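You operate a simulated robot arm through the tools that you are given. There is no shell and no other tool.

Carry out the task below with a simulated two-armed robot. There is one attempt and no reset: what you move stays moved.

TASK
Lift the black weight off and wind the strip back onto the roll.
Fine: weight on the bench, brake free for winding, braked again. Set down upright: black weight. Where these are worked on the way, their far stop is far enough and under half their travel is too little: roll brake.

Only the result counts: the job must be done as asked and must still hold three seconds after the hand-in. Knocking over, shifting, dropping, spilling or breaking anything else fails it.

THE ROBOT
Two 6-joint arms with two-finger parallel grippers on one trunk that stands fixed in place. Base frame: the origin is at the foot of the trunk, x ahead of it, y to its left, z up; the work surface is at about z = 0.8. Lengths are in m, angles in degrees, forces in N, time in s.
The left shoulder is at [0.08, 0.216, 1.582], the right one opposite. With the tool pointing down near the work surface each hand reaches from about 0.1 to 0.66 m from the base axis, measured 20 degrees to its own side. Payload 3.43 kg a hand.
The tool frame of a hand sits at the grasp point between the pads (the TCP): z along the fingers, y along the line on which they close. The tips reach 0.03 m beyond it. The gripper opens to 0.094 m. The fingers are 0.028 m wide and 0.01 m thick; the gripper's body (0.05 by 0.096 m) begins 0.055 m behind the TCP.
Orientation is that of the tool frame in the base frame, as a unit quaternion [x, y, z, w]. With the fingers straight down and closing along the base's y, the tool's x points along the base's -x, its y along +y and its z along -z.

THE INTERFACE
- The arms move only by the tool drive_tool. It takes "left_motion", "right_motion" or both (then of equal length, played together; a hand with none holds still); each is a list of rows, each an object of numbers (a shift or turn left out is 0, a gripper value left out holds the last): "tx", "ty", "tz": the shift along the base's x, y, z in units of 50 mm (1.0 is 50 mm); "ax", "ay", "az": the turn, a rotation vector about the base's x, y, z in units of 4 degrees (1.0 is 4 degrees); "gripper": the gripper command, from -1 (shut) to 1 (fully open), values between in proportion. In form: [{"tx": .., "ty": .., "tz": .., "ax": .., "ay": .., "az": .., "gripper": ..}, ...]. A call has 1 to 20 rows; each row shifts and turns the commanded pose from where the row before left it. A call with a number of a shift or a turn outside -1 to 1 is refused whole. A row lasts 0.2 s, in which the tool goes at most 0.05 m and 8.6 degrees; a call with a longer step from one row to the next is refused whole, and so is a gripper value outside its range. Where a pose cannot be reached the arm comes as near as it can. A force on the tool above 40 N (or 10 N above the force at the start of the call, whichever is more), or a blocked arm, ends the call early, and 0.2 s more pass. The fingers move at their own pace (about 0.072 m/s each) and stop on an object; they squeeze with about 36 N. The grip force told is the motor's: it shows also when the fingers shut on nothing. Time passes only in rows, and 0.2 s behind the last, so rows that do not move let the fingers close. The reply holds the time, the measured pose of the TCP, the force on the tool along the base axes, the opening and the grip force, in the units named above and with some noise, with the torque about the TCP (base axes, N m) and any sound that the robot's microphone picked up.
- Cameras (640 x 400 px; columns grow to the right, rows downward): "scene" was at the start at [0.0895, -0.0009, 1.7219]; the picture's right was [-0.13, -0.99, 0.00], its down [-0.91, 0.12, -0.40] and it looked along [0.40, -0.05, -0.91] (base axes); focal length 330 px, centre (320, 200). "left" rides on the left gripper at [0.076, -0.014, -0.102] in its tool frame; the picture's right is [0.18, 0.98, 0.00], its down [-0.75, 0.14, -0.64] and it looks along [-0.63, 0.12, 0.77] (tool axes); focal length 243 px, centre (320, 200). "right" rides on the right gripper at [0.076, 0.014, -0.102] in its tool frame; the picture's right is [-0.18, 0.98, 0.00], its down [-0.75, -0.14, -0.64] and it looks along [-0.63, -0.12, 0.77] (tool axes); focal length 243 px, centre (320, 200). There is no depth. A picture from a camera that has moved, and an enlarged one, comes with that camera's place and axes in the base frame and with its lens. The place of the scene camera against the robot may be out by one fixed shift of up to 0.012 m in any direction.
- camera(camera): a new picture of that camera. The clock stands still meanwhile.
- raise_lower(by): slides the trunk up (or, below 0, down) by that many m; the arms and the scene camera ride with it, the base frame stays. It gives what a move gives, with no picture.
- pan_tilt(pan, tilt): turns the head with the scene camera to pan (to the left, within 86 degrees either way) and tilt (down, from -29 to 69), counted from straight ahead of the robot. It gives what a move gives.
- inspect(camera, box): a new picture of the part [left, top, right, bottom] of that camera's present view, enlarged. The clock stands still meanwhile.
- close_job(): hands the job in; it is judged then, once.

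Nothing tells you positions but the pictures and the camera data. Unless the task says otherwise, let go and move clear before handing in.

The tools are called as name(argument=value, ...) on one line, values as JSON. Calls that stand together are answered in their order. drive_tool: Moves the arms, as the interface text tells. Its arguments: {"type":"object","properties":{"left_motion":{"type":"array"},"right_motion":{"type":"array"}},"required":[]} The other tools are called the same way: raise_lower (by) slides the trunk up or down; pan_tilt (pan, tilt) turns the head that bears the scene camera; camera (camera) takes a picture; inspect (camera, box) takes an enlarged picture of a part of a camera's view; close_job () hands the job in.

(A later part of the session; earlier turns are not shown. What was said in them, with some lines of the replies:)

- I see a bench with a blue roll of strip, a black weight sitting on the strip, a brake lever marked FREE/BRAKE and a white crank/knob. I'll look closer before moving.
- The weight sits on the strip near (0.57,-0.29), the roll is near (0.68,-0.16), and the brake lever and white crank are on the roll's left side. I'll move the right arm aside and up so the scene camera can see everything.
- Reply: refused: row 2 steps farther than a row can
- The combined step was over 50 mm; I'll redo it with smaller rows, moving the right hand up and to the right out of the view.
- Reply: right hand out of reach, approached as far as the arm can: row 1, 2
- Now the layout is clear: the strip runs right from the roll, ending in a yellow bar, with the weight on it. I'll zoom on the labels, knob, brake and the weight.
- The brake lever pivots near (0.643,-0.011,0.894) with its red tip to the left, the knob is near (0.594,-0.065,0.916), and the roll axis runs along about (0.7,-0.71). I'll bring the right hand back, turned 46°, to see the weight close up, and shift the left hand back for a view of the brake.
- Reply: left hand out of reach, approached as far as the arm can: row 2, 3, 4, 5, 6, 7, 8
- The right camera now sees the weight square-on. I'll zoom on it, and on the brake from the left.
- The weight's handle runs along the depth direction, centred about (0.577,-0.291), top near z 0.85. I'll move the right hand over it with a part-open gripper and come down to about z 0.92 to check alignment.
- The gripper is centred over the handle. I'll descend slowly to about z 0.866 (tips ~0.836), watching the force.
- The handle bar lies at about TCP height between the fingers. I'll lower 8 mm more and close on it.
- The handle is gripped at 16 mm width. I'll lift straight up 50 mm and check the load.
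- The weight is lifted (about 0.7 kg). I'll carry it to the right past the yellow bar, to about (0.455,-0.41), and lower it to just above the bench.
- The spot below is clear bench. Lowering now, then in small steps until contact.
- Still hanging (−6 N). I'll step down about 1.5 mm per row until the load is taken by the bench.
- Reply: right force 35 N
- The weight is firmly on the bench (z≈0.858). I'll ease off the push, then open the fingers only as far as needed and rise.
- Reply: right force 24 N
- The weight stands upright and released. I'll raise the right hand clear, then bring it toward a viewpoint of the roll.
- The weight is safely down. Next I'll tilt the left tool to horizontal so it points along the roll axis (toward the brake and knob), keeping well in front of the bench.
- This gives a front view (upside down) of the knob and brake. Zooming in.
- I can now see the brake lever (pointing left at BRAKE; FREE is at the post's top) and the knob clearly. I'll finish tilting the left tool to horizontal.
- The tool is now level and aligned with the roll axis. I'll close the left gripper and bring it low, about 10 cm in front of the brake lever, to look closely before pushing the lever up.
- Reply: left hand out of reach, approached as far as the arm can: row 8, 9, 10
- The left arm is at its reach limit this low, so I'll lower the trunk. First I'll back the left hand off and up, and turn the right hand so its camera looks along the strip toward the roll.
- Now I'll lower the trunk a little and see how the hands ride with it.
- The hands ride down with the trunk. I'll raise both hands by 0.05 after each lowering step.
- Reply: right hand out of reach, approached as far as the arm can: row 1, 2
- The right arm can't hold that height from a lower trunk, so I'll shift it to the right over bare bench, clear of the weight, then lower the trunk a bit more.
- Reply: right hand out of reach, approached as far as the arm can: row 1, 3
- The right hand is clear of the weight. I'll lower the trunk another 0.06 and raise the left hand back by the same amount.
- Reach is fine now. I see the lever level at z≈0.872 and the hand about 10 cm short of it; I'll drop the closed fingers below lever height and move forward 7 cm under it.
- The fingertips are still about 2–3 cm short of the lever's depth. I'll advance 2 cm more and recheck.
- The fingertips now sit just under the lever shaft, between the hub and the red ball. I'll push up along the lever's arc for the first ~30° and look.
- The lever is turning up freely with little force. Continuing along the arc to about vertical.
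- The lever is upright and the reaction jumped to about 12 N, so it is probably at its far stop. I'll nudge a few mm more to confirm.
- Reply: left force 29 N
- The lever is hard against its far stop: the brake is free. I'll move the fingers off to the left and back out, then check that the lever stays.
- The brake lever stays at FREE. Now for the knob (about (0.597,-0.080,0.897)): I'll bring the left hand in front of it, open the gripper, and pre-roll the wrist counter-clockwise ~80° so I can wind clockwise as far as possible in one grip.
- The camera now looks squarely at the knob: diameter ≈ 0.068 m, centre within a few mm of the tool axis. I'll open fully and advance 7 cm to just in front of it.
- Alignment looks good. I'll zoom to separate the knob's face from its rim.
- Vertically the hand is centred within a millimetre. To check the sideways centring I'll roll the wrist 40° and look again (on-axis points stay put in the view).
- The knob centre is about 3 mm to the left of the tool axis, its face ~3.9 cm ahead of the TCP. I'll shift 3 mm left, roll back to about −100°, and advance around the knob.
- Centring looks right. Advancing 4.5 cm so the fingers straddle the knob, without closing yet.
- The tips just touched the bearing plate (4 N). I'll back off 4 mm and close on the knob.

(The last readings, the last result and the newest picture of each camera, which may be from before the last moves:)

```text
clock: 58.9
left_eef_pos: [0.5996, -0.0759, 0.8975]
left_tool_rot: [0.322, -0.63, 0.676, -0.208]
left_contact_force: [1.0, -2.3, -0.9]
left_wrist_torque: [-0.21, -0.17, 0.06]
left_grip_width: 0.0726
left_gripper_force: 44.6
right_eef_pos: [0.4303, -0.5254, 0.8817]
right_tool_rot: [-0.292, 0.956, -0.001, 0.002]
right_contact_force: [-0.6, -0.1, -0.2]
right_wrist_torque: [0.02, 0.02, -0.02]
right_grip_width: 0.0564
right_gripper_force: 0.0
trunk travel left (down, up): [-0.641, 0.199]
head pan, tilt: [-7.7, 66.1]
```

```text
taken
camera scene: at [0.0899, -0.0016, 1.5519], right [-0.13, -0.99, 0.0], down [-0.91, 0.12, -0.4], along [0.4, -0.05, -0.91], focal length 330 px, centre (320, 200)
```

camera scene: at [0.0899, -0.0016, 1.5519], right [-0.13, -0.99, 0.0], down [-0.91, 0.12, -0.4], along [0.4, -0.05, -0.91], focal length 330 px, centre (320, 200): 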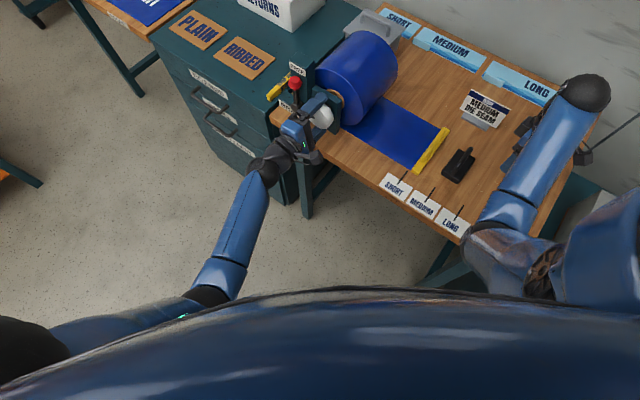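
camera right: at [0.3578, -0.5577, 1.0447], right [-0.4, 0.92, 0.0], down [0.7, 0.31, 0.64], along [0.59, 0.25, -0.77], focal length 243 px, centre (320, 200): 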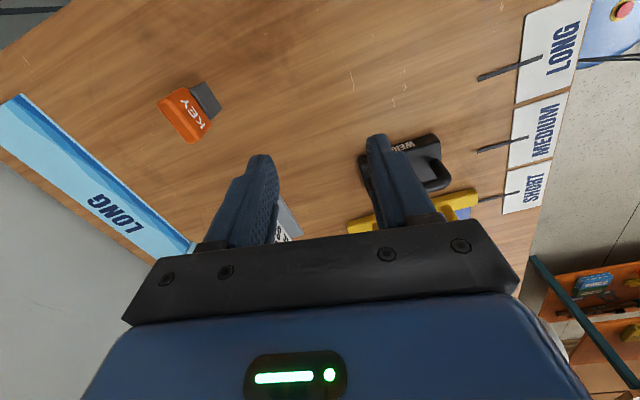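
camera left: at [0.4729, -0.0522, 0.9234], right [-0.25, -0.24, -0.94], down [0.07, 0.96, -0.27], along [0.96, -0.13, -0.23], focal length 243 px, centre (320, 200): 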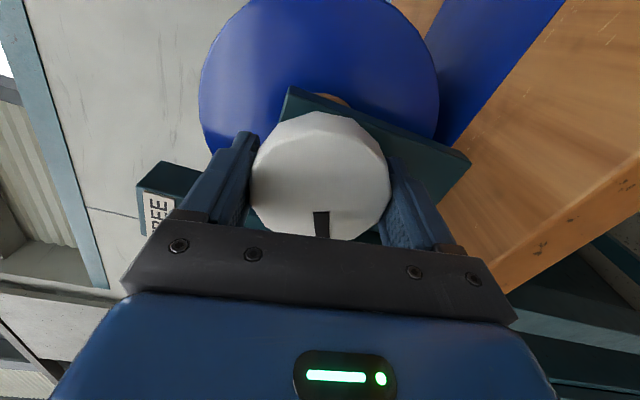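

The knob is gripped (72.6 mm) with little side load. I'll turn it 20° clockwise and see which way the strip moves.

drive_tool(left_motion=[{"ax": 0.695, "ay": -0.719}, {"ax": 0.695, "ay": -0.719}, {"ax": 0.695, "ay": -0.719}, {"ax": 0.695, "ay": -0.719}, {"ax": 0.695, "ay": -0.719}, {}])

camera(camera="left")

camera(camera="scene")

```text
clock: 60.3
left_eef_pos: [0.5993, -0.0747, 0.8969]
left_tool_rot: [-0.206, 0.677, -0.629, 0.322]
left_contact_force: [-0.7, -1.3, -1.5]
left_wrist_torque: [0.24, 0.21, 0.55]
left_grip_width: 0.0723
left_gripper_force: 45.0
right_eef_pos: [0.4306, -0.5265, 0.8823]
right_tool_rot: [-0.292, 0.956, -0.002, 0.001]
right_contact_force: [0.1, -0.2, -0.2]
right_wrist_torque: [-0.01, 0.01, 0.0]
right_grip_width: 0.0561
right_gripper_force: 0.1
trunk travel left (down, up): [-0.641, 0.199]
head pan, tilt: [-7.7, 66.1]
```

```text
taken
camera left: at [0.4692, -0.0558, 0.897], right [-0.01, -0.01, -1.0], down [0.1, 0.99, -0.01], along [0.99, -0.1, -0.01], focal length 243 px, centre (320, 200)
```

left: 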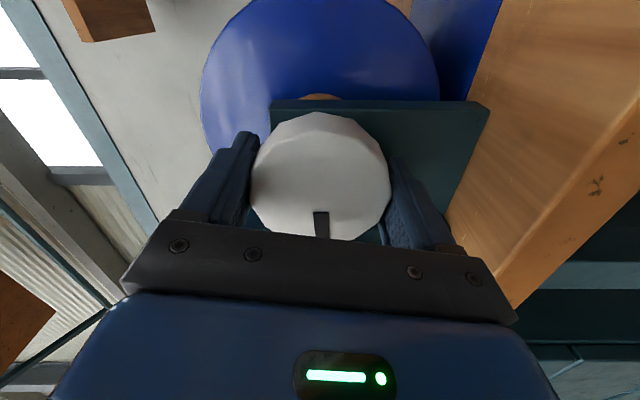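

```text
taken
camera scene: at [0.0898, -0.0014, 1.5518], right [-0.13, -0.99, 0.0], down [-0.91, 0.12, -0.4], along [0.4, -0.05, -0.91], focal length 330 px, centre (320, 200)
```

scene: 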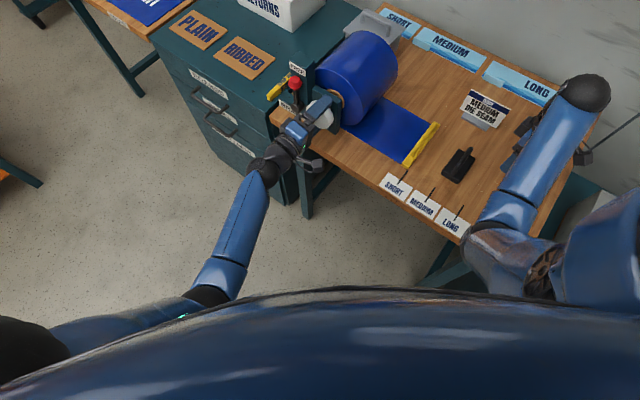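

Clockwise winds the strip in (the yellow bar moved toward the roll). Continuing another 40°.

drive_tool(left_motion=[{"ax": 0.695, "ay": -0.719}, {"ax": 0.695, "ay": -0.719}, {"ax": 0.695, "ay": -0.719}, {"ax": 0.695, "ay": -0.719}, {"ax": 0.695, "ay": -0.719}, {"ax": 0.695, "ay": -0.719}, {"ax": 0.695, "ay": -0.719}, {"ax": 0.695, "ay": -0.719}, {"ax": 0.695, "ay": -0.719}, {"ax": 0.695, "ay": -0.719}, {}])

camera(camera="left")

camera(camera="scene")

```text
clock: 62.7
left_eef_pos: [0.5994, -0.0752, 0.8977]
left_tool_rot: [0.038, 0.706, -0.482, 0.518]
left_contact_force: [-1.6, -0.8, -2.4]
left_wrist_torque: [0.37, 0.34, 0.53]
left_grip_width: 0.0726
left_gripper_force: 44.9
right_eef_pos: [0.43, -0.5261, 0.8822]
right_tool_rot: [-0.292, 0.956, -0.002, 0.001]
right_contact_force: [0.7, 0.1, -0.2]
right_wrist_torque: [0.02, -0.02, 0.01]
right_grip_width: 0.0565
right_gripper_force: 0.1
trunk travel left (down, up): [-0.641, 0.199]
head pan, tilt: [-7.7, 66.1]
```

```text
taken
camera left: at [0.4819, -0.0437, 0.8471], right [0.46, 0.44, -0.77], down [-0.02, 0.87, 0.49], along [0.89, -0.21, 0.41], focal length 243 px, centre (320, 200)
```

left: 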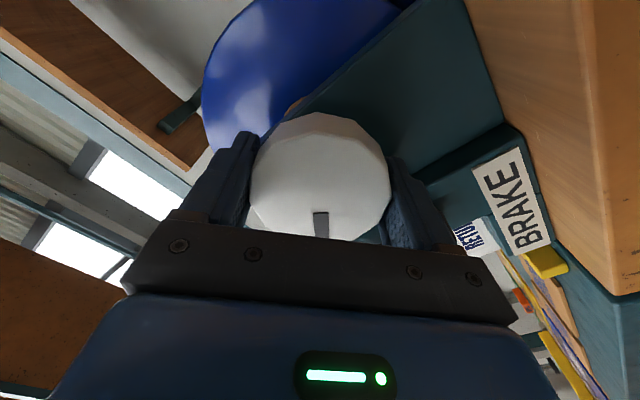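

```text
taken
camera scene: at [0.0896, -0.0015, 1.5519], right [-0.13, -0.99, 0.0], down [-0.91, 0.12, -0.4], along [0.4, -0.05, -0.91], focal length 330 px, centre (320, 200)
```

scene: 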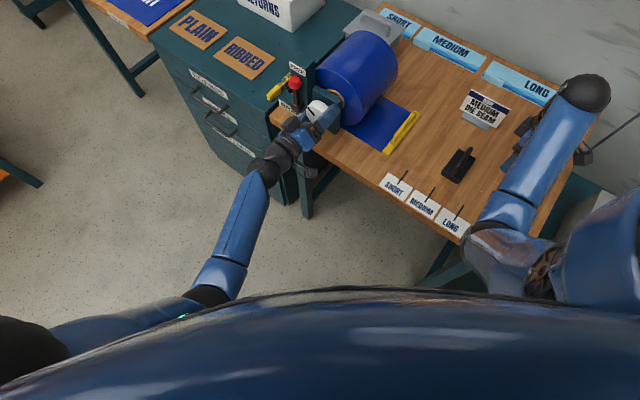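

Winding well with the mark fixed relative to the gripper (no slip). Continuing 40° more.

drive_tool(left_motion=[{"ax": 0.695, "ay": -0.719}, {"ax": 0.695, "ay": -0.719}, {"ax": 0.695, "ay": -0.719}, {"ax": 0.695, "ay": -0.719}, {"ax": 0.695, "ay": -0.719}, {"ax": 0.695, "ay": -0.719}, {"ax": 0.695, "ay": -0.719}, {"ax": 0.695, "ay": -0.719}, {"ax": 0.695, "ay": -0.719}, {"ax": 0.695, "ay": -0.719}, {}])

camera(camera="left")

inspect(camera="scene", box=[260, 20, 500, 200])

```text
clock: 65.1
left_eef_pos: [0.599, -0.0749, 0.8965]
left_tool_rot: [0.277, 0.651, -0.276, 0.651]
left_contact_force: [-0.7, -2.7, -2.9]
left_wrist_torque: [0.19, 0.13, 0.6]
left_grip_width: 0.0723
left_gripper_force: 44.3
right_eef_pos: [0.4296, -0.5258, 0.8816]
right_tool_rot: [-0.292, 0.956, -0.001, 0.002]
right_contact_force: [-0.6, -0.9, -0.7]
right_wrist_torque: [-0.02, -0.03, 0.01]
right_grip_width: 0.0565
right_gripper_force: 0.0
trunk travel left (down, up): [-0.641, 0.199]
head pan, tilt: [-7.7, 66.1]
```

```text
taken
camera left: at [0.5147, -0.0119, 0.8202], right [0.71, 0.68, -0.18], down [-0.35, 0.56, 0.75], along [0.62, -0.47, 0.63], focal length 243 px, centre (320, 200)
```

left: 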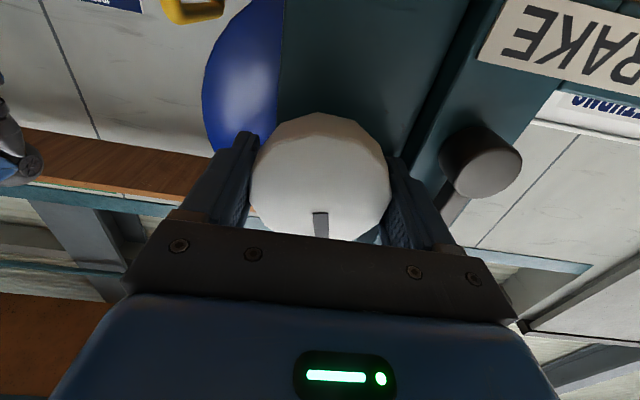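

```text
2.22 times, centred on (380, 110) of scene
camera zoom: at [0.0899, -0.0017, 1.5518], right [-0.13, -0.99, 0.0], down [-0.91, 0.12, -0.4], along [0.4, -0.05, -0.91], focal length 733 px, centre (187, 400)
```

zoom: 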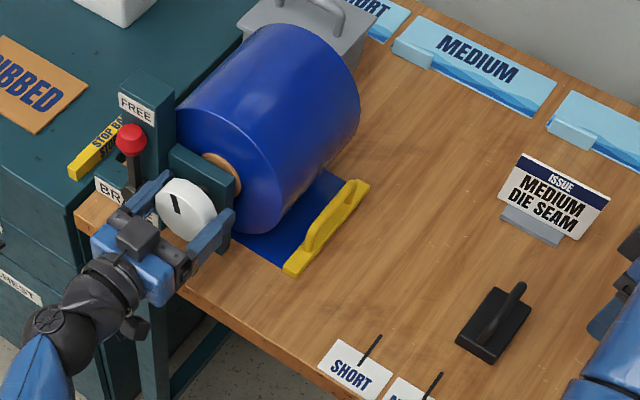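

The bar is now only a few cm from the roll. I'll continue in smaller steps, watching for resistance.

drive_tool(left_motion=[{"ax": 0.695, "ay": -0.719}, {"ax": 0.695, "ay": -0.719}, {"ax": 0.695, "ay": -0.719}, {}])

inspect(camera="scene", box=[300, 40, 440, 160])

camera(camera="left")

```text
clock: 66.1
left_eef_pos: [0.5985, -0.075, 0.8971]
left_tool_rot: [0.343, 0.618, -0.207, 0.676]
left_contact_force: [-1.7, -1.2, -2.9]
left_wrist_torque: [0.14, 0.1, 0.61]
left_grip_width: 0.0722
left_gripper_force: 44.6
right_eef_pos: [0.4294, -0.526, 0.8828]
right_tool_rot: [-0.293, 0.956, -0.001, 0.001]
right_contact_force: [-0.2, -0.8, -0.3]
right_wrist_torque: [-0.02, 0.02, -0.03]
right_grip_width: 0.0563
right_gripper_force: 0.0
trunk travel left (down, up): [-0.641, 0.199]
head pan, tilt: [-7.7, 66.1]
```

```text
3.33 times, centred on (370, 100) of scene
camera zoom: at [0.0895, -0.0014, 1.5519], right [-0.13, -0.99, 0.0], down [-0.91, 0.12, -0.4], along [0.4, -0.05, -0.91], focal length 1099 px, centre (153, 533)
```

zoom: 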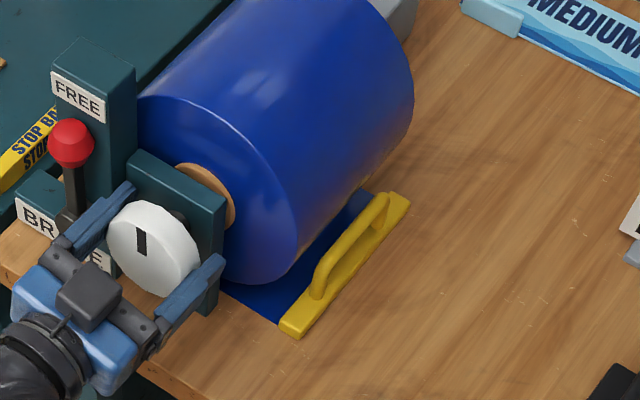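

```text
taken
camera left: at [0.5263, -0.0007, 0.8188], right [0.72, 0.69, 0.03], down [-0.46, 0.45, 0.77], along [0.52, -0.56, 0.64], focal length 243 px, centre (320, 200)
```

left: 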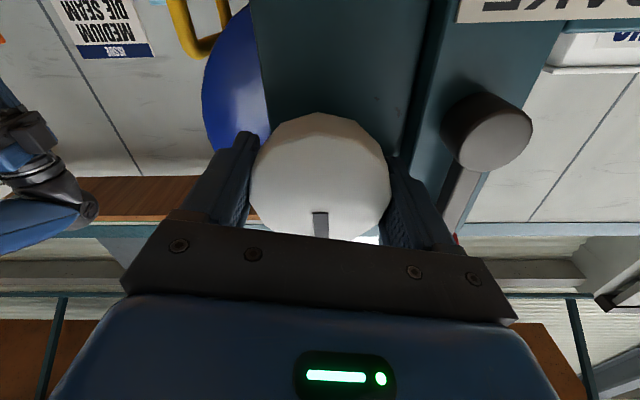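

Still smooth. The handle of the bar is getting near the roll's flank; two more small steps.

drive_tool(left_motion=[{"ax": 0.695, "ay": -0.719}, {"ax": 0.695, "ay": -0.719}, {}])

inspect(camera="scene", box=[300, 40, 440, 160])

inspect(camera="left", box=[100, 0, 320, 160])

```text
clock: 66.9
left_eef_pos: [0.5986, -0.0754, 0.8969]
left_tool_rot: [0.386, 0.592, -0.158, 0.689]
left_contact_force: [-1.6, -1.9, -2.2]
left_wrist_torque: [-0.35, 0.26, 0.84]
left_grip_width: 0.0728
left_gripper_force: 44.6
right_eef_pos: [0.4295, -0.5266, 0.8814]
right_tool_rot: [-0.293, 0.956, -0.002, 0.001]
right_contact_force: [0.8, -0.1, 1.3]
right_wrist_torque: [-0.01, 0.02, 0.01]
right_grip_width: 0.0565
right_gripper_force: 0.0
trunk travel left (down, up): [-0.641, 0.199]
head pan, tilt: [-7.7, 66.1]
```

```text
3.33 times, centred on (370, 100) of scene
camera zoom: at [0.0895, -0.0015, 1.5519], right [-0.13, -0.99, 0.0], down [-0.91, 0.12, -0.4], along [0.4, -0.05, -0.91], focal length 1099 px, centre (153, 533)
```

zoom: 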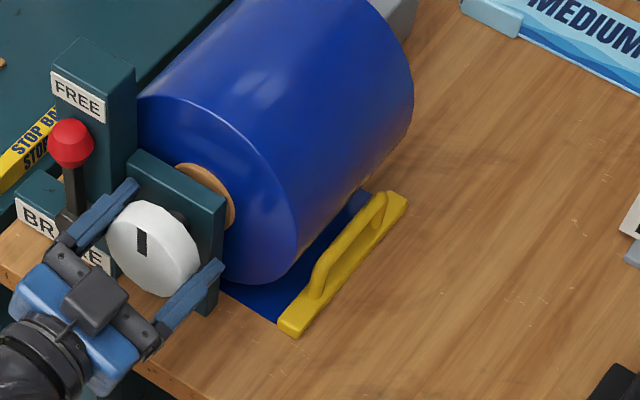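

```text
2.50 times, centred on (210, 80) of left
camera zoom: at [0.5341, 0.0066, 0.82], right [0.71, 0.69, 0.17], down [-0.54, 0.37, 0.76], along [0.46, -0.63, 0.63], focal length 606 px, centre (595, 500)
```

zoom: 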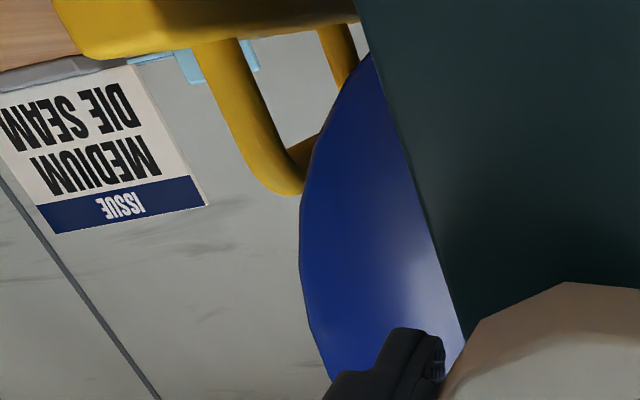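

The bar's handle is now against the roll: the last turn only slipped the grip, so the strip is fully wound. I'll ease the torque back a few degrees before releasing.

drive_tool(left_motion=[{"ax": -0.35, "ay": 0.36}, {}])

drive_tool(left_motion=[{"ax": -0.17, "ay": 0.18}, {}])

inspect(camera="scene", box=[300, 40, 440, 160])

```text
clock: 67.5
left_eef_pos: [0.5987, -0.0752, 0.8979]
left_tool_rot: [0.376, 0.599, -0.171, 0.686]
left_contact_force: [-2.0, -2.2, -1.9]
left_wrist_torque: [-0.17, -0.16, 0.7]
left_grip_width: 0.0724
left_gripper_force: 44.5
right_eef_pos: [0.4297, -0.5273, 0.8829]
right_tool_rot: [-0.293, 0.956, -0.002, 0.001]
right_contact_force: [0.7, -0.4, 0.3]
right_wrist_torque: [0.01, 0.01, 0.02]
right_grip_width: 0.0564
right_gripper_force: 0.0
trunk travel left (down, up): [-0.641, 0.199]
head pan, tilt: [-7.7, 66.1]
```

```text
clock: 68.1
left_eef_pos: [0.5989, -0.0756, 0.8982]
left_tool_rot: [0.369, 0.603, -0.177, 0.685]
left_contact_force: [-0.8, -1.8, -2.8]
left_wrist_torque: [-0.4, -0.35, 0.4]
left_grip_width: 0.0723
left_gripper_force: 45.0
right_eef_pos: [0.43, -0.5265, 0.883]
right_tool_rot: [-0.293, 0.956, -0.002, 0.001]
right_contact_force: [0.8, -0.6, 0.1]
right_wrist_torque: [0.0, -0.03, 0.0]
right_grip_width: 0.0564
right_gripper_force: 0.0
trunk travel left (down, up): [-0.641, 0.199]
head pan, tilt: [-7.7, 66.1]
```

```text
3.33 times, centred on (370, 100) of scene
camera zoom: at [0.0896, -0.0015, 1.5519], right [-0.13, -0.99, 0.0], down [-0.91, 0.12, -0.4], along [0.4, -0.05, -0.91], focal length 1099 px, centre (153, 533)
```

zoom: 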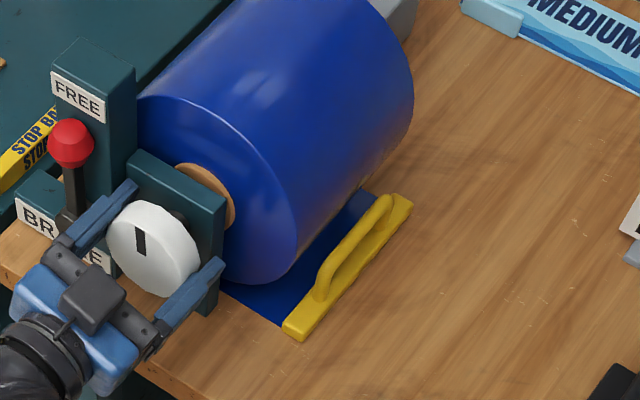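

Backing off 3° let out a few mm again, so the roll turns freely with the hand. I'll turn it back to the stop, relieve only ~1°, then open the fingers.

drive_tool(left_motion=[{"ax": 0.695, "ay": -0.719}, {"ax": 0.35, "ay": -0.36}, {}])

inspect(camera="scene", box=[300, 40, 440, 160])

```text
clock: 68.9
left_eef_pos: [0.5986, -0.0754, 0.8963]
left_tool_rot: [0.402, 0.582, -0.142, 0.693]
left_contact_force: [-2.7, -3.9, -2.6]
left_wrist_torque: [-1.22, 0.45, 0.94]
left_grip_width: 0.0724
left_gripper_force: 44.7
right_eef_pos: [0.4303, -0.527, 0.8813]
right_tool_rot: [-0.292, 0.956, -0.002, 0.001]
right_contact_force: [-0.4, 0.1, 0.3]
right_wrist_torque: [0.02, 0.01, -0.03]
right_grip_width: 0.0564
right_gripper_force: 0.1
trunk travel left (down, up): [-0.641, 0.199]
head pan, tilt: [-7.7, 66.1]
```

```text
3.33 times, centred on (370, 100) of scene
camera zoom: at [0.0896, -0.0017, 1.5519], right [-0.13, -0.99, 0.0], down [-0.91, 0.12, -0.4], along [0.4, -0.05, -0.91], focal length 1099 px, centre (153, 533)
```

zoom: 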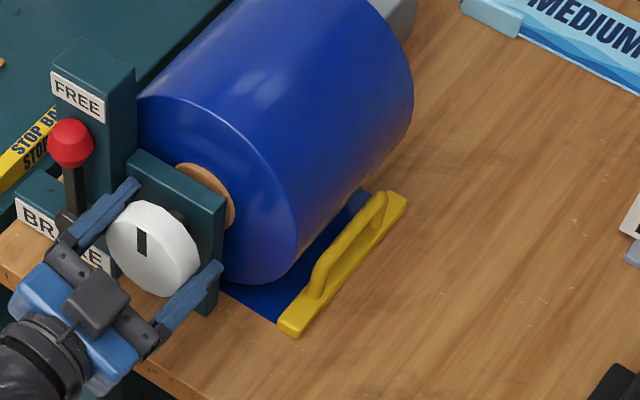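

At the stop again with about 1.2 Nm. Relieving 2° and opening the fingers just enough.

drive_tool(left_motion=[{"ax": -0.35, "ay": 0.36}, {}, {"gripper": 0.85}, {"gripper": 0.85}, {}])

inspect(camera="scene", box=[300, 40, 440, 160])

camera(camera="left")

```text
clock: 70.1
left_eef_pos: [0.5986, -0.0753, 0.8968]
left_tool_rot: [0.392, 0.588, -0.153, 0.69]
left_contact_force: [-6.8, -5.5, -4.0]
left_wrist_torque: [-0.05, 0.12, -0.09]
left_grip_width: 0.0821
left_gripper_force: 0.1
right_eef_pos: [0.4309, -0.5265, 0.8824]
right_tool_rot: [-0.293, 0.956, -0.001, 0.002]
right_contact_force: [-0.7, -0.7, 0.8]
right_wrist_torque: [-0.03, -0.01, -0.03]
right_grip_width: 0.0564
right_gripper_force: 0.1
trunk travel left (down, up): [-0.641, 0.199]
head pan, tilt: [-7.7, 66.1]
```

```text
3.33 times, centred on (370, 100) of scene
camera zoom: at [0.0887, -0.0024, 1.5519], right [-0.13, -0.99, 0.0], down [-0.91, 0.12, -0.41], along [0.4, -0.05, -0.91], focal length 1099 px, centre (153, 533)
```

zoom: 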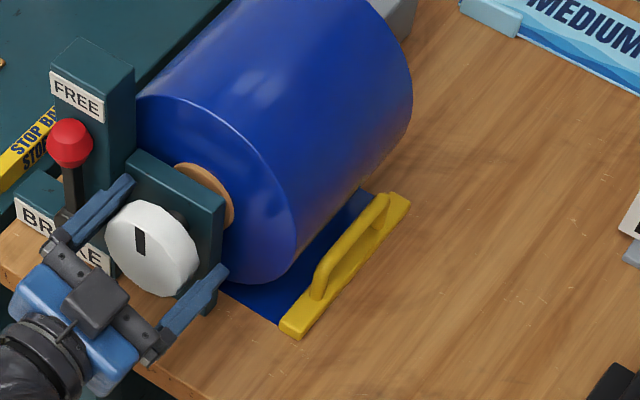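

```text
taken
camera left: at [0.5342, 0.007, 0.8203], right [0.71, 0.68, 0.18], down [-0.55, 0.37, 0.75], along [0.45, -0.63, 0.63], focal length 243 px, centre (320, 200)
```

left: 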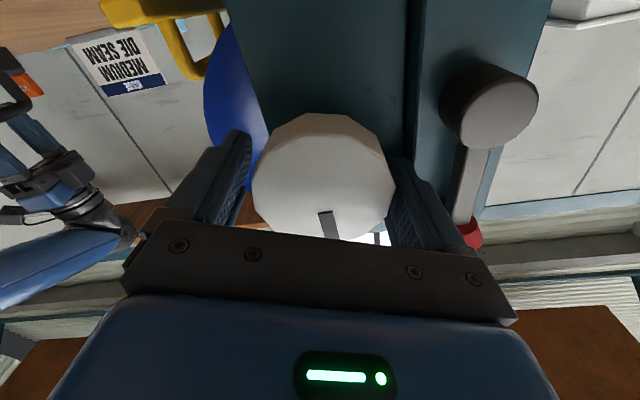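

Some side force remains while the fingers open; I'll let it settle and check.

drive_tool(left_motion=[{"gripper": 0.85}, {}])

inspect(camera="left", box=[220, 90, 500, 260])

```text
clock: 70.7
left_eef_pos: [0.5978, -0.0748, 0.8973]
left_tool_rot: [0.392, 0.589, -0.154, 0.69]
left_contact_force: [-6.5, -5.4, -3.7]
left_wrist_torque: [-0.03, 0.13, -0.14]
left_grip_width: 0.0815
left_gripper_force: 0.1
right_eef_pos: [0.4295, -0.5266, 0.881]
right_tool_rot: [-0.293, 0.956, -0.001, 0.001]
right_contact_force: [-0.1, 0.3, -0.8]
right_wrist_torque: [0.0, 0.0, 0.0]
right_grip_width: 0.0563
right_gripper_force: 0.1
trunk travel left (down, up): [-0.641, 0.199]
head pan, tilt: [-7.7, 66.1]
```

```text
2.29 times, centred on (360, 175) of left
camera zoom: at [0.5344, 0.0071, 0.8204], right [0.71, 0.68, 0.18], down [-0.55, 0.37, 0.75], along [0.45, -0.63, 0.63], focal length 555 px, centre (229, 257)
```

zoom: 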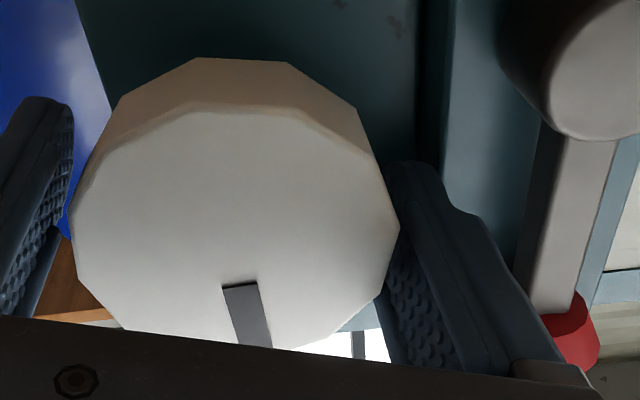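

The left finger's outside is resting against the brake post, which limits the opening. I'll close a touch to free it, then draw straight back off the knob.

drive_tool(left_motion=[{"gripper": 0.69}, {}])

inspect(camera="left", box=[220, 90, 500, 260])

```text
clock: 71.3
left_eef_pos: [0.5984, -0.0761, 0.898]
left_tool_rot: [0.391, 0.589, -0.153, 0.691]
left_contact_force: [-1.4, -2.9, 1.4]
left_wrist_torque: [0.05, -0.08, -0.1]
left_grip_width: 0.0784
left_gripper_force: 0.0
right_eef_pos: [0.43, -0.5255, 0.8817]
right_tool_rot: [-0.292, 0.956, -0.002, 0.001]
right_contact_force: [0.4, -0.3, 0.4]
right_wrist_torque: [0.02, -0.03, 0.0]
right_grip_width: 0.0566
right_gripper_force: 0.0
trunk travel left (down, up): [-0.641, 0.199]
head pan, tilt: [-7.7, 66.1]
```

```text
2.29 times, centred on (360, 175) of left
camera zoom: at [0.5353, 0.0079, 0.8209], right [0.71, 0.68, 0.18], down [-0.55, 0.37, 0.75], along [0.45, -0.63, 0.63], focal length 555 px, centre (229, 257)
```

zoom: 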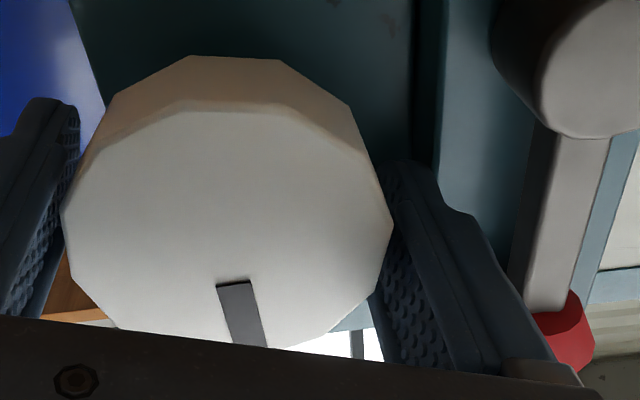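

Nearly free now. Retracting straight back along the axis in small steps.

drive_tool(left_motion=[{"tx": -0.07, "ty": 0.072}, {"tx": -0.139, "ty": 0.144}, {"tx": -0.139, "ty": 0.144}, {"tx": -0.139, "ty": 0.144}, {"tx": -0.139, "ty": 0.144}, {"tx": -0.278, "ty": 0.288}, {}])

camera(camera="left")

inspect(camera="scene", box=[270, 40, 440, 180])

```text
clock: 72.9
left_eef_pos: [0.553, -0.0291, 0.8977]
left_tool_rot: [0.39, 0.59, -0.152, 0.691]
left_contact_force: [-0.2, 1.3, 1.3]
left_wrist_torque: [0.02, -0.01, -0.01]
left_grip_width: 0.0795
left_gripper_force: 0.1
right_eef_pos: [0.4316, -0.5254, 0.8817]
right_tool_rot: [-0.293, 0.956, -0.002, 0.001]
right_contact_force: [0.7, -0.3, 0.6]
right_wrist_torque: [-0.04, -0.01, 0.0]
right_grip_width: 0.0563
right_gripper_force: 0.0
trunk travel left (down, up): [-0.641, 0.199]
head pan, tilt: [-7.7, 66.1]
```

```text
taken
camera left: at [0.4892, 0.0544, 0.8206], right [0.71, 0.68, 0.18], down [-0.55, 0.37, 0.75], along [0.45, -0.63, 0.63], focal length 243 px, centre (320, 200)
```

left: 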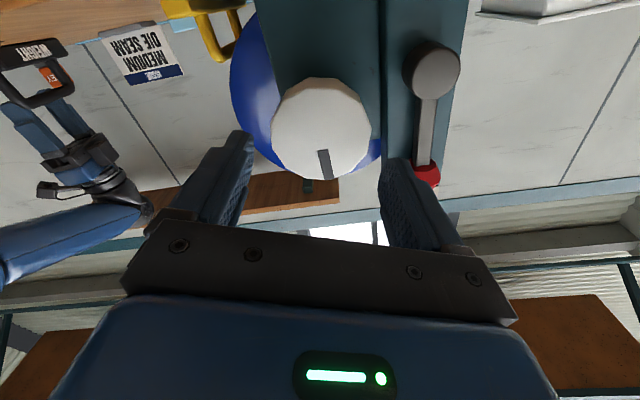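

```text
2.86 times, centred on (355, 110) of scene
camera zoom: at [0.0898, -0.0014, 1.5519], right [-0.13, -0.99, 0.0], down [-0.91, 0.12, -0.4], along [0.4, -0.05, -0.91], focal length 942 px, centre (220, 457)
```

zoom: 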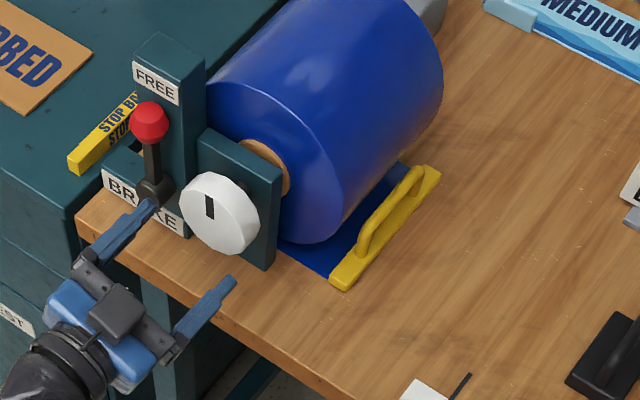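

The strip is wound with the bar up against the roll. Now I'll close the left gripper, level its roll, and move it to the right side of the upright brake lever, staying in front for now.

drive_tool(left_motion=[{"gripper": -1}, {"gripper": -1}, {"gripper": -1}, {"tx": 0.151, "ty": 0.146, "tz": 0.094, "ax": -0.66, "ay": 0.683}, {"tx": 0.151, "ty": 0.146, "tz": 0.094, "ax": -0.66, "ay": 0.683}, {"tx": 0.151, "ty": 0.146, "tz": 0.094, "ax": -0.66, "ay": 0.683}, {"tx": 0.151, "ty": 0.146, "tz": 0.094, "ax": -0.66, "ay": 0.683}, {"tx": 0.151, "ty": 0.146, "tz": 0.094, "ax": -0.66, "ay": 0.683}, {}])

camera(camera="left")

inspect(camera="scene", box=[250, 50, 370, 170])

```text
clock: 74.9
left_eef_pos: [0.5904, 0.0086, 0.9203]
left_tool_rot: [0.288, 0.646, -0.264, 0.656]
left_contact_force: [0.7, -0.6, -0.6]
left_wrist_torque: [-0.01, 0.0, 0.01]
left_grip_width: 0.0001
left_gripper_force: 33.3
right_eef_pos: [0.4297, -0.5245, 0.8821]
right_tool_rot: [-0.293, 0.956, -0.002, 0.002]
right_contact_force: [-0.4, 0.6, 0.2]
right_wrist_torque: [0.02, -0.03, 0.01]
right_grip_width: 0.0562
right_gripper_force: 0.1
trunk travel left (down, up): [-0.641, 0.199]
head pan, tilt: [-7.7, 66.1]
```

```text
taken
camera left: at [0.5087, 0.0738, 0.843], right [0.71, 0.69, -0.15], down [-0.36, 0.54, 0.76], along [0.6, -0.48, 0.64], focal length 243 px, centre (320, 200)
```

left: 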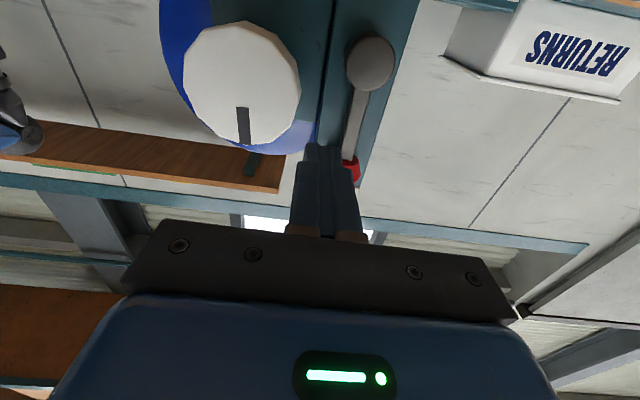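

```text
3.33 times, centred on (310, 110) of scene
camera zoom: at [0.0894, -0.0012, 1.5519], right [-0.13, -0.99, 0.0], down [-0.91, 0.12, -0.4], along [0.4, -0.05, -0.91], focal length 1099 px, centre (353, 500)
```

zoom: 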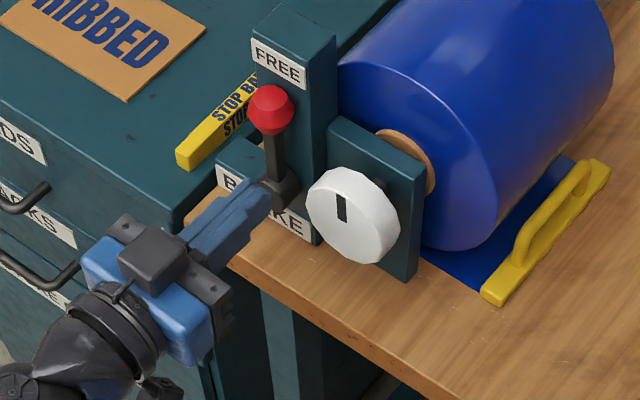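

The fingers are on the right side of the lever, between it and the knob. Advancing 4.8 cm into the gap.

drive_tool(left_motion=[{"tx": 0.167, "ty": -0.1726}, {"tx": 0.167, "ty": -0.1726}, {"tx": 0.167, "ty": -0.1726}, {"tx": 0.167, "ty": -0.1726}, {}])

inspect(camera="left", box=[180, 60, 460, 240])

inspect(camera="scene", box=[250, 50, 370, 170])

```text
clock: 76.1
left_eef_pos: [0.6242, -0.0261, 0.9222]
left_tool_rot: [0.288, 0.645, -0.264, 0.656]
left_contact_force: [0.3, -0.9, 0.2]
left_wrist_torque: [0.02, 0.03, -0.02]
left_grip_width: 0.0
left_gripper_force: 33.2
right_eef_pos: [0.4294, -0.5257, 0.8812]
right_tool_rot: [-0.293, 0.956, -0.002, 0.001]
right_contact_force: [-0.3, 0.0, 0.9]
right_wrist_torque: [-0.02, -0.03, 0.0]
right_grip_width: 0.0563
right_gripper_force: 0.0
trunk travel left (down, up): [-0.641, 0.199]
head pan, tilt: [-7.7, 66.1]
```

```text
2.22 times, centred on (320, 150) of left
camera zoom: at [0.542, 0.0393, 0.8436], right [0.71, 0.69, -0.15], down [-0.37, 0.54, 0.76], along [0.6, -0.48, 0.64], focal length 539 px, centre (320, 311)
```

zoom: 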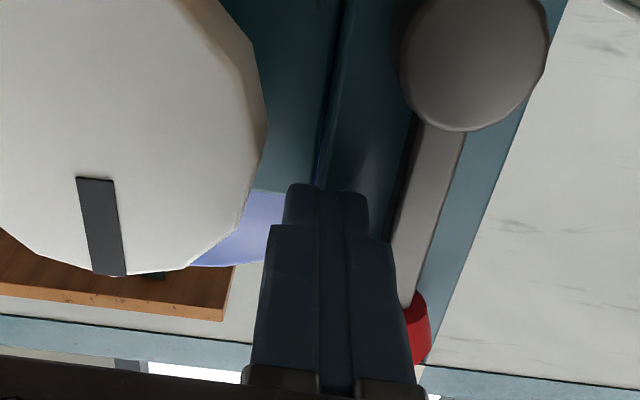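

```text
3.33 times, centred on (310, 110) of scene
camera zoom: at [0.0894, -0.001, 1.5519], right [-0.13, -0.99, 0.0], down [-0.91, 0.12, -0.4], along [0.4, -0.05, -0.91], focal length 1099 px, centre (353, 500)
```

zoom: 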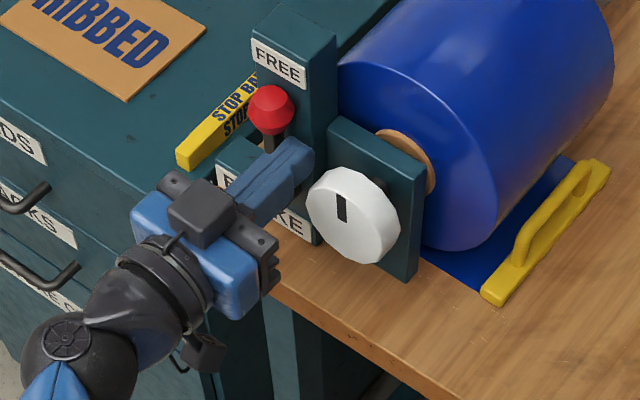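

The fingers sit cleanly beside the lever. Pushing it left along its arc toward 45°.

drive_tool(left_motion=[{"tx": 0.105, "ty": 0.1015, "tz": -0.014}, {"tx": 0.1467, "ty": 0.1418, "tz": 0.05}, {"tx": 0.1711, "ty": 0.1654, "tz": 0.014}, {"tx": 0.1841, "ty": 0.1779, "tz": -0.056}, {}])

inspect(camera="left", box=[180, 60, 460, 240])

inspect(camera="scene", box=[250, 50, 370, 170])

```text
clock: 77.3
left_eef_pos: [0.6554, 0.0036, 0.9203]
left_tool_rot: [0.288, 0.645, -0.264, 0.657]
left_contact_force: [1.2, -0.2, 0.0]
left_wrist_torque: [0.02, -0.01, 0.0]
left_grip_width: 0.0001
left_gripper_force: 32.4
right_eef_pos: [0.4303, -0.5271, 0.8805]
right_tool_rot: [-0.293, 0.956, -0.002, 0.001]
right_contact_force: [-0.6, -0.4, 0.5]
right_wrist_torque: [-0.02, -0.02, 0.04]
right_grip_width: 0.0563
right_gripper_force: 0.1
trunk travel left (down, up): [-0.641, 0.199]
head pan, tilt: [-7.7, 66.1]
```

```text
2.22 times, centred on (320, 150) of left
camera zoom: at [0.5727, 0.0691, 0.8431], right [0.71, 0.69, -0.15], down [-0.37, 0.54, 0.76], along [0.6, -0.48, 0.64], focal length 539 px, centre (320, 311)
```

zoom: 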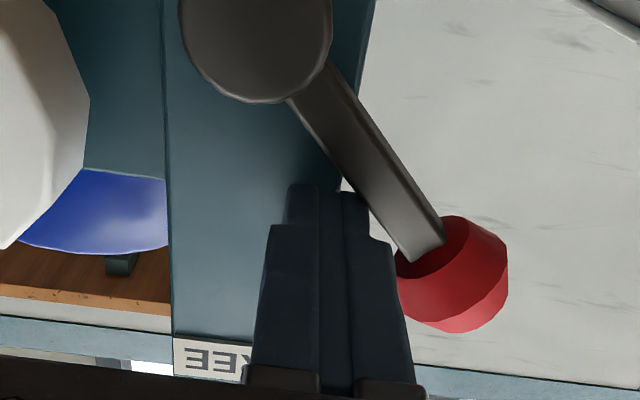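

```text
3.33 times, centred on (310, 110) of scene
camera zoom: at [0.0895, -0.0013, 1.5519], right [-0.13, -0.99, 0.0], down [-0.91, 0.12, -0.4], along [0.4, -0.05, -0.91], focal length 1099 px, centre (353, 500)
```

zoom: 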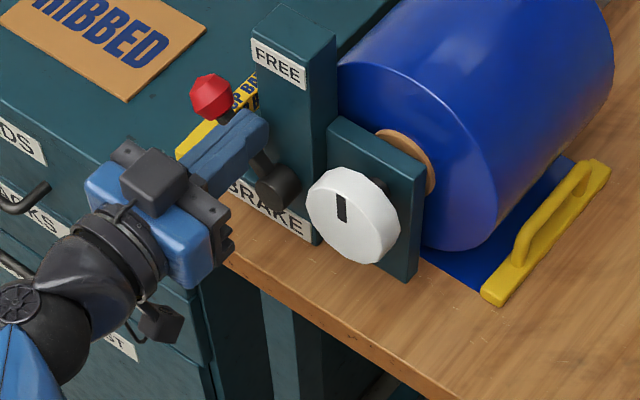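

The lever is at about 45° and moving easily. Continuing down the arc to horizontal.

drive_tool(left_motion=[{"tx": 0.1783, "ty": 0.1724, "tz": -0.136}, {"tx": 0.151, "ty": 0.146, "tz": -0.216}, {"tx": 0.1035, "ty": 0.1, "tz": -0.286}, {}])

inspect(camera="left", box=[180, 60, 460, 240])

inspect(camera="scene", box=[250, 50, 370, 170])

```text
clock: 78.3
left_eef_pos: [0.6758, 0.0245, 0.8907]
left_tool_rot: [0.288, 0.644, -0.264, 0.657]
left_contact_force: [1.3, -1.2, 5.5]
left_wrist_torque: [-0.06, -0.05, -0.05]
left_grip_width: 0.0001
left_gripper_force: 32.8
right_eef_pos: [0.4298, -0.5264, 0.8828]
right_tool_rot: [-0.292, 0.956, -0.001, 0.002]
right_contact_force: [0.3, 0.2, -0.5]
right_wrist_torque: [0.01, -0.01, -0.01]
right_grip_width: 0.0565
right_gripper_force: 0.0
trunk travel left (down, up): [-0.641, 0.199]
head pan, tilt: [-7.7, 66.1]
```

```text
2.22 times, centred on (320, 150) of left
camera zoom: at [0.5944, 0.0897, 0.8122], right [0.71, 0.69, -0.15], down [-0.37, 0.54, 0.76], along [0.6, -0.48, 0.64], focal length 539 px, centre (320, 311)
```

zoom: 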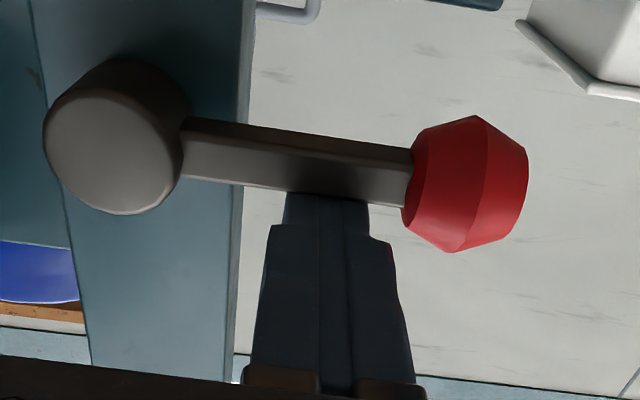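

```text
3.33 times, centred on (310, 110) of scene
camera zoom: at [0.0888, -0.0014, 1.552], right [-0.13, -0.99, 0.0], down [-0.91, 0.12, -0.41], along [0.4, -0.05, -0.91], focal length 1099 px, centre (353, 500)
```

zoom: 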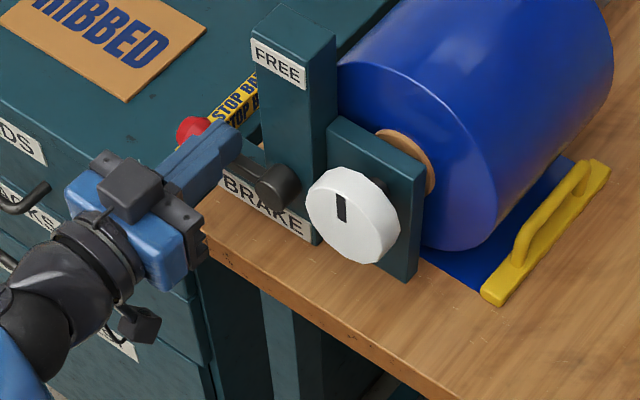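

The lever is down near BRAKE and the force has started to rise. Pressing a few mm further to reach the stop firmly.

drive_tool(left_motion=[{"tz": -0.06}, {}])

drive_tool(left_motion=[{"tz": -0.04}, {}])

inspect(camera="left", box=[180, 60, 460, 240])

```text
clock: 78.9
left_eef_pos: [0.6763, 0.0254, 0.8898]
left_tool_rot: [0.288, 0.643, -0.264, 0.658]
left_contact_force: [5.6, -0.6, 19.4]
left_wrist_torque: [-0.24, -0.23, -0.02]
left_grip_width: 0.0
left_gripper_force: 32.5
right_eef_pos: [0.4281, -0.526, 0.8822]
right_tool_rot: [-0.292, 0.956, -0.001, 0.002]
right_contact_force: [0.6, 0.3, 0.6]
right_wrist_torque: [0.0, 0.01, -0.03]
right_grip_width: 0.0564
right_gripper_force: 0.1
trunk travel left (down, up): [-0.641, 0.199]
head pan, tilt: [-7.7, 66.1]
```

```text
clock: 79.5
left_eef_pos: [0.6764, 0.0259, 0.8889]
left_tool_rot: [0.288, 0.642, -0.263, 0.66]
left_contact_force: [9.7, 0.5, 28.4]
left_wrist_torque: [-0.37, -0.41, 0.21]
left_grip_width: 0.0
left_gripper_force: 33.2
right_eef_pos: [0.4281, -0.5259, 0.8829]
right_tool_rot: [-0.293, 0.956, -0.003, 0.002]
right_contact_force: [0.8, 1.0, -0.1]
right_wrist_torque: [-0.02, -0.01, 0.0]
right_grip_width: 0.0565
right_gripper_force: 0.0
trunk travel left (down, up): [-0.641, 0.199]
head pan, tilt: [-7.7, 66.1]
```

```text
2.22 times, centred on (320, 150) of left
camera zoom: at [0.5947, 0.0896, 0.811], right [0.71, 0.69, -0.14], down [-0.37, 0.54, 0.75], along [0.59, -0.48, 0.64], focal length 539 px, centre (320, 311)
```

zoom: 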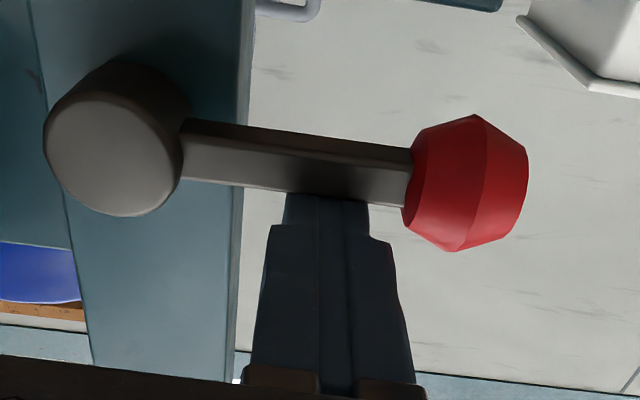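

The lever is hard on its BRAKE stop (28 N, no more motion). I'll lift off and back the left hand away, then verify everything.

drive_tool(left_motion=[{"tz": 0.2}, {"tz": 0.3}, {"tx": -0.28, "ty": 0.29}, {"tx": -0.42, "ty": 0.43}, {"tx": -0.42, "ty": 0.43}, {"tx": -0.42, "ty": 0.43}, {"tx": -0.42, "ty": 0.43}, {}])

camera(camera="left")

camera(camera="scene")

inspect(camera="scene", box=[260, 40, 480, 200])

```text
clock: 81.3
left_eef_pos: [0.5782, 0.1244, 0.908]
left_tool_rot: [0.287, 0.646, -0.265, 0.656]
left_contact_force: [0.2, 0.2, 0.4]
left_wrist_torque: [0.0, 0.0, -0.02]
left_grip_width: 0.0002
left_gripper_force: 32.8
right_eef_pos: [0.4308, -0.5261, 0.882]
right_tool_rot: [-0.293, 0.956, -0.002, 0.001]
right_contact_force: [-0.5, 0.2, -0.2]
right_wrist_torque: [0.0, -0.01, 0.01]
right_grip_width: 0.0564
right_gripper_force: 0.1
trunk travel left (down, up): [-0.641, 0.199]
head pan, tilt: [-7.7, 66.1]
```

```text
taken
camera left: at [0.496, 0.1894, 0.8308], right [0.71, 0.69, -0.15], down [-0.36, 0.54, 0.76], along [0.6, -0.48, 0.64], focal length 243 px, centre (320, 200)
```

left: 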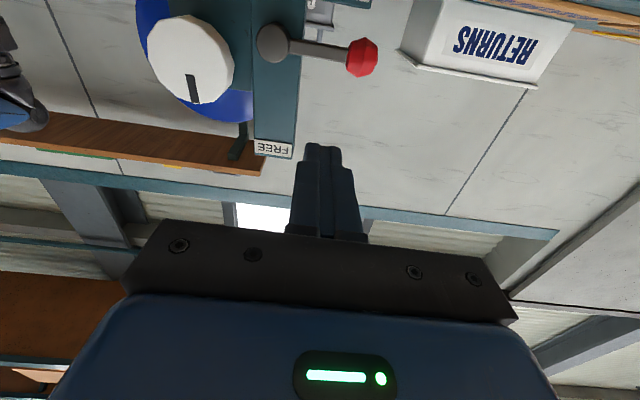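

```text
taken
camera scene: at [0.09, -0.0013, 1.5519], right [-0.13, -0.99, 0.0], down [-0.91, 0.12, -0.4], along [0.4, -0.05, -0.91], focal length 330 px, centre (320, 200)
```

scene: 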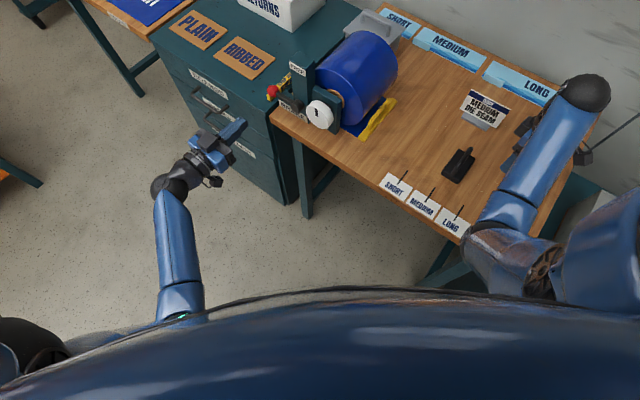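

```text
2.50 times, centred on (370, 120) of scene
camera zoom: at [0.09, -0.0013, 1.5519], right [-0.13, -0.99, 0.0], down [-0.91, 0.12, -0.4], along [0.4, -0.05, -0.91], focal length 824 px, centre (195, 400)
```

zoom: 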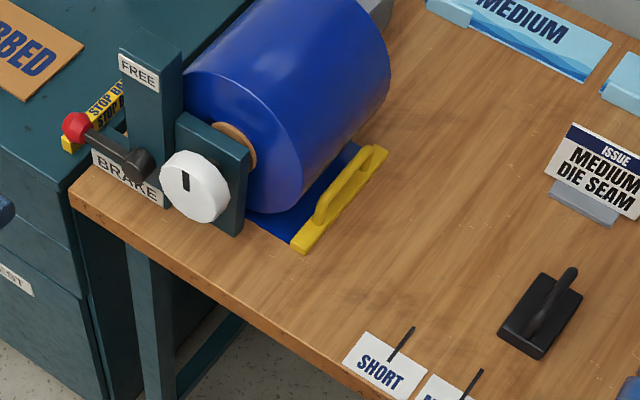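

Everything looks done: brake lever at BRAKE, strip wound with the bar at the roll, weight upright on bare bench. I'll raise the trunk so both hands are well clear, and do a last check.

raise_lower(by=0.1)

camera(camera="right")

camera(camera="scene")

inspect(camera="scene", box=[260, 60, 480, 220])

```text
clock: 82.7
left_eef_pos: [0.5786, 0.1235, 1.0088]
left_tool_rot: [0.289, 0.645, -0.265, 0.656]
left_contact_force: [-0.5, -0.2, -0.1]
left_wrist_torque: [0.0, 0.01, -0.01]
left_grip_width: 0.0003
left_gripper_force: 32.6
right_eef_pos: [0.431, -0.5262, 0.9825]
right_tool_rot: [-0.292, 0.956, -0.002, 0.001]
right_contact_force: [-0.2, 0.3, -0.4]
right_wrist_torque: [-0.01, 0.01, -0.01]
right_grip_width: 0.0563
right_gripper_force: 0.1
trunk travel left (down, up): [-0.741, 0.099]
head pan, tilt: [-7.7, 66.1]
```

```text
taken
camera right: at [0.3581, -0.5577, 1.0846], right [-0.4, 0.92, 0.0], down [0.7, 0.31, 0.64], along [0.59, 0.25, -0.77], focal length 243 px, centre (320, 200)
```

right: 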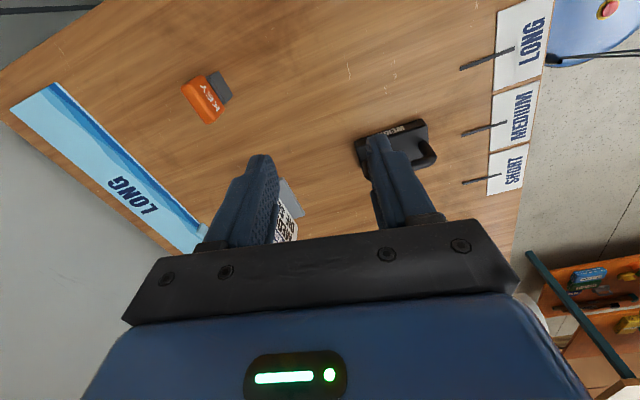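

```text
taken
camera scene: at [0.0897, -0.0011, 1.6518], right [-0.13, -0.99, 0.0], down [-0.91, 0.12, -0.4], along [0.4, -0.05, -0.91], focal length 330 px, centre (320, 200)
```

scene: 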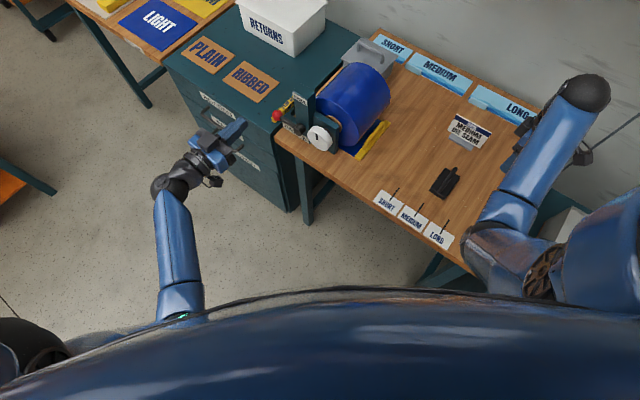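

```text
2.50 times, centred on (370, 140) of scene
camera zoom: at [0.0897, -0.0011, 1.6518], right [-0.13, -0.99, 0.0], down [-0.91, 0.12, -0.4], along [0.4, -0.05, -0.91], focal length 824 px, centre (195, 350)
```

zoom: 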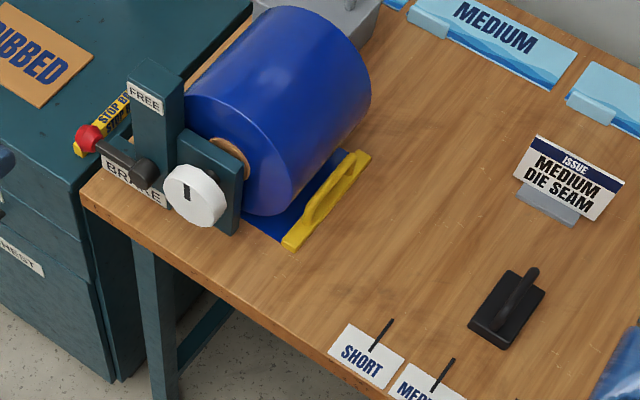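

The strip is wound in with its bar at the roll and the brake lever is back at BRAKE. The weight stands upright on the bench, and both hands are clear with nothing else disturbed. Handing the job in.

close_job()

```text
The job is handed in.
```

The strip is wound back onto the roll. I turned the knob until it hit a firm stop, with the handle on the yellow bar against the roll. It relaxed by about 3 mm when I let go, before I set the brake.

- **Weight:** the black weight stands upright on bare bench, to the right of the strip.
- **Brake:** I pushed the lever all the way to FREE before winding. It is now back hard against its BRAKE stop.
- **Everything else:** nothing else was knocked or moved that I could see. Both hands were clear before I handed in.

The hand-in was accepted, but no pass or fail result came back.
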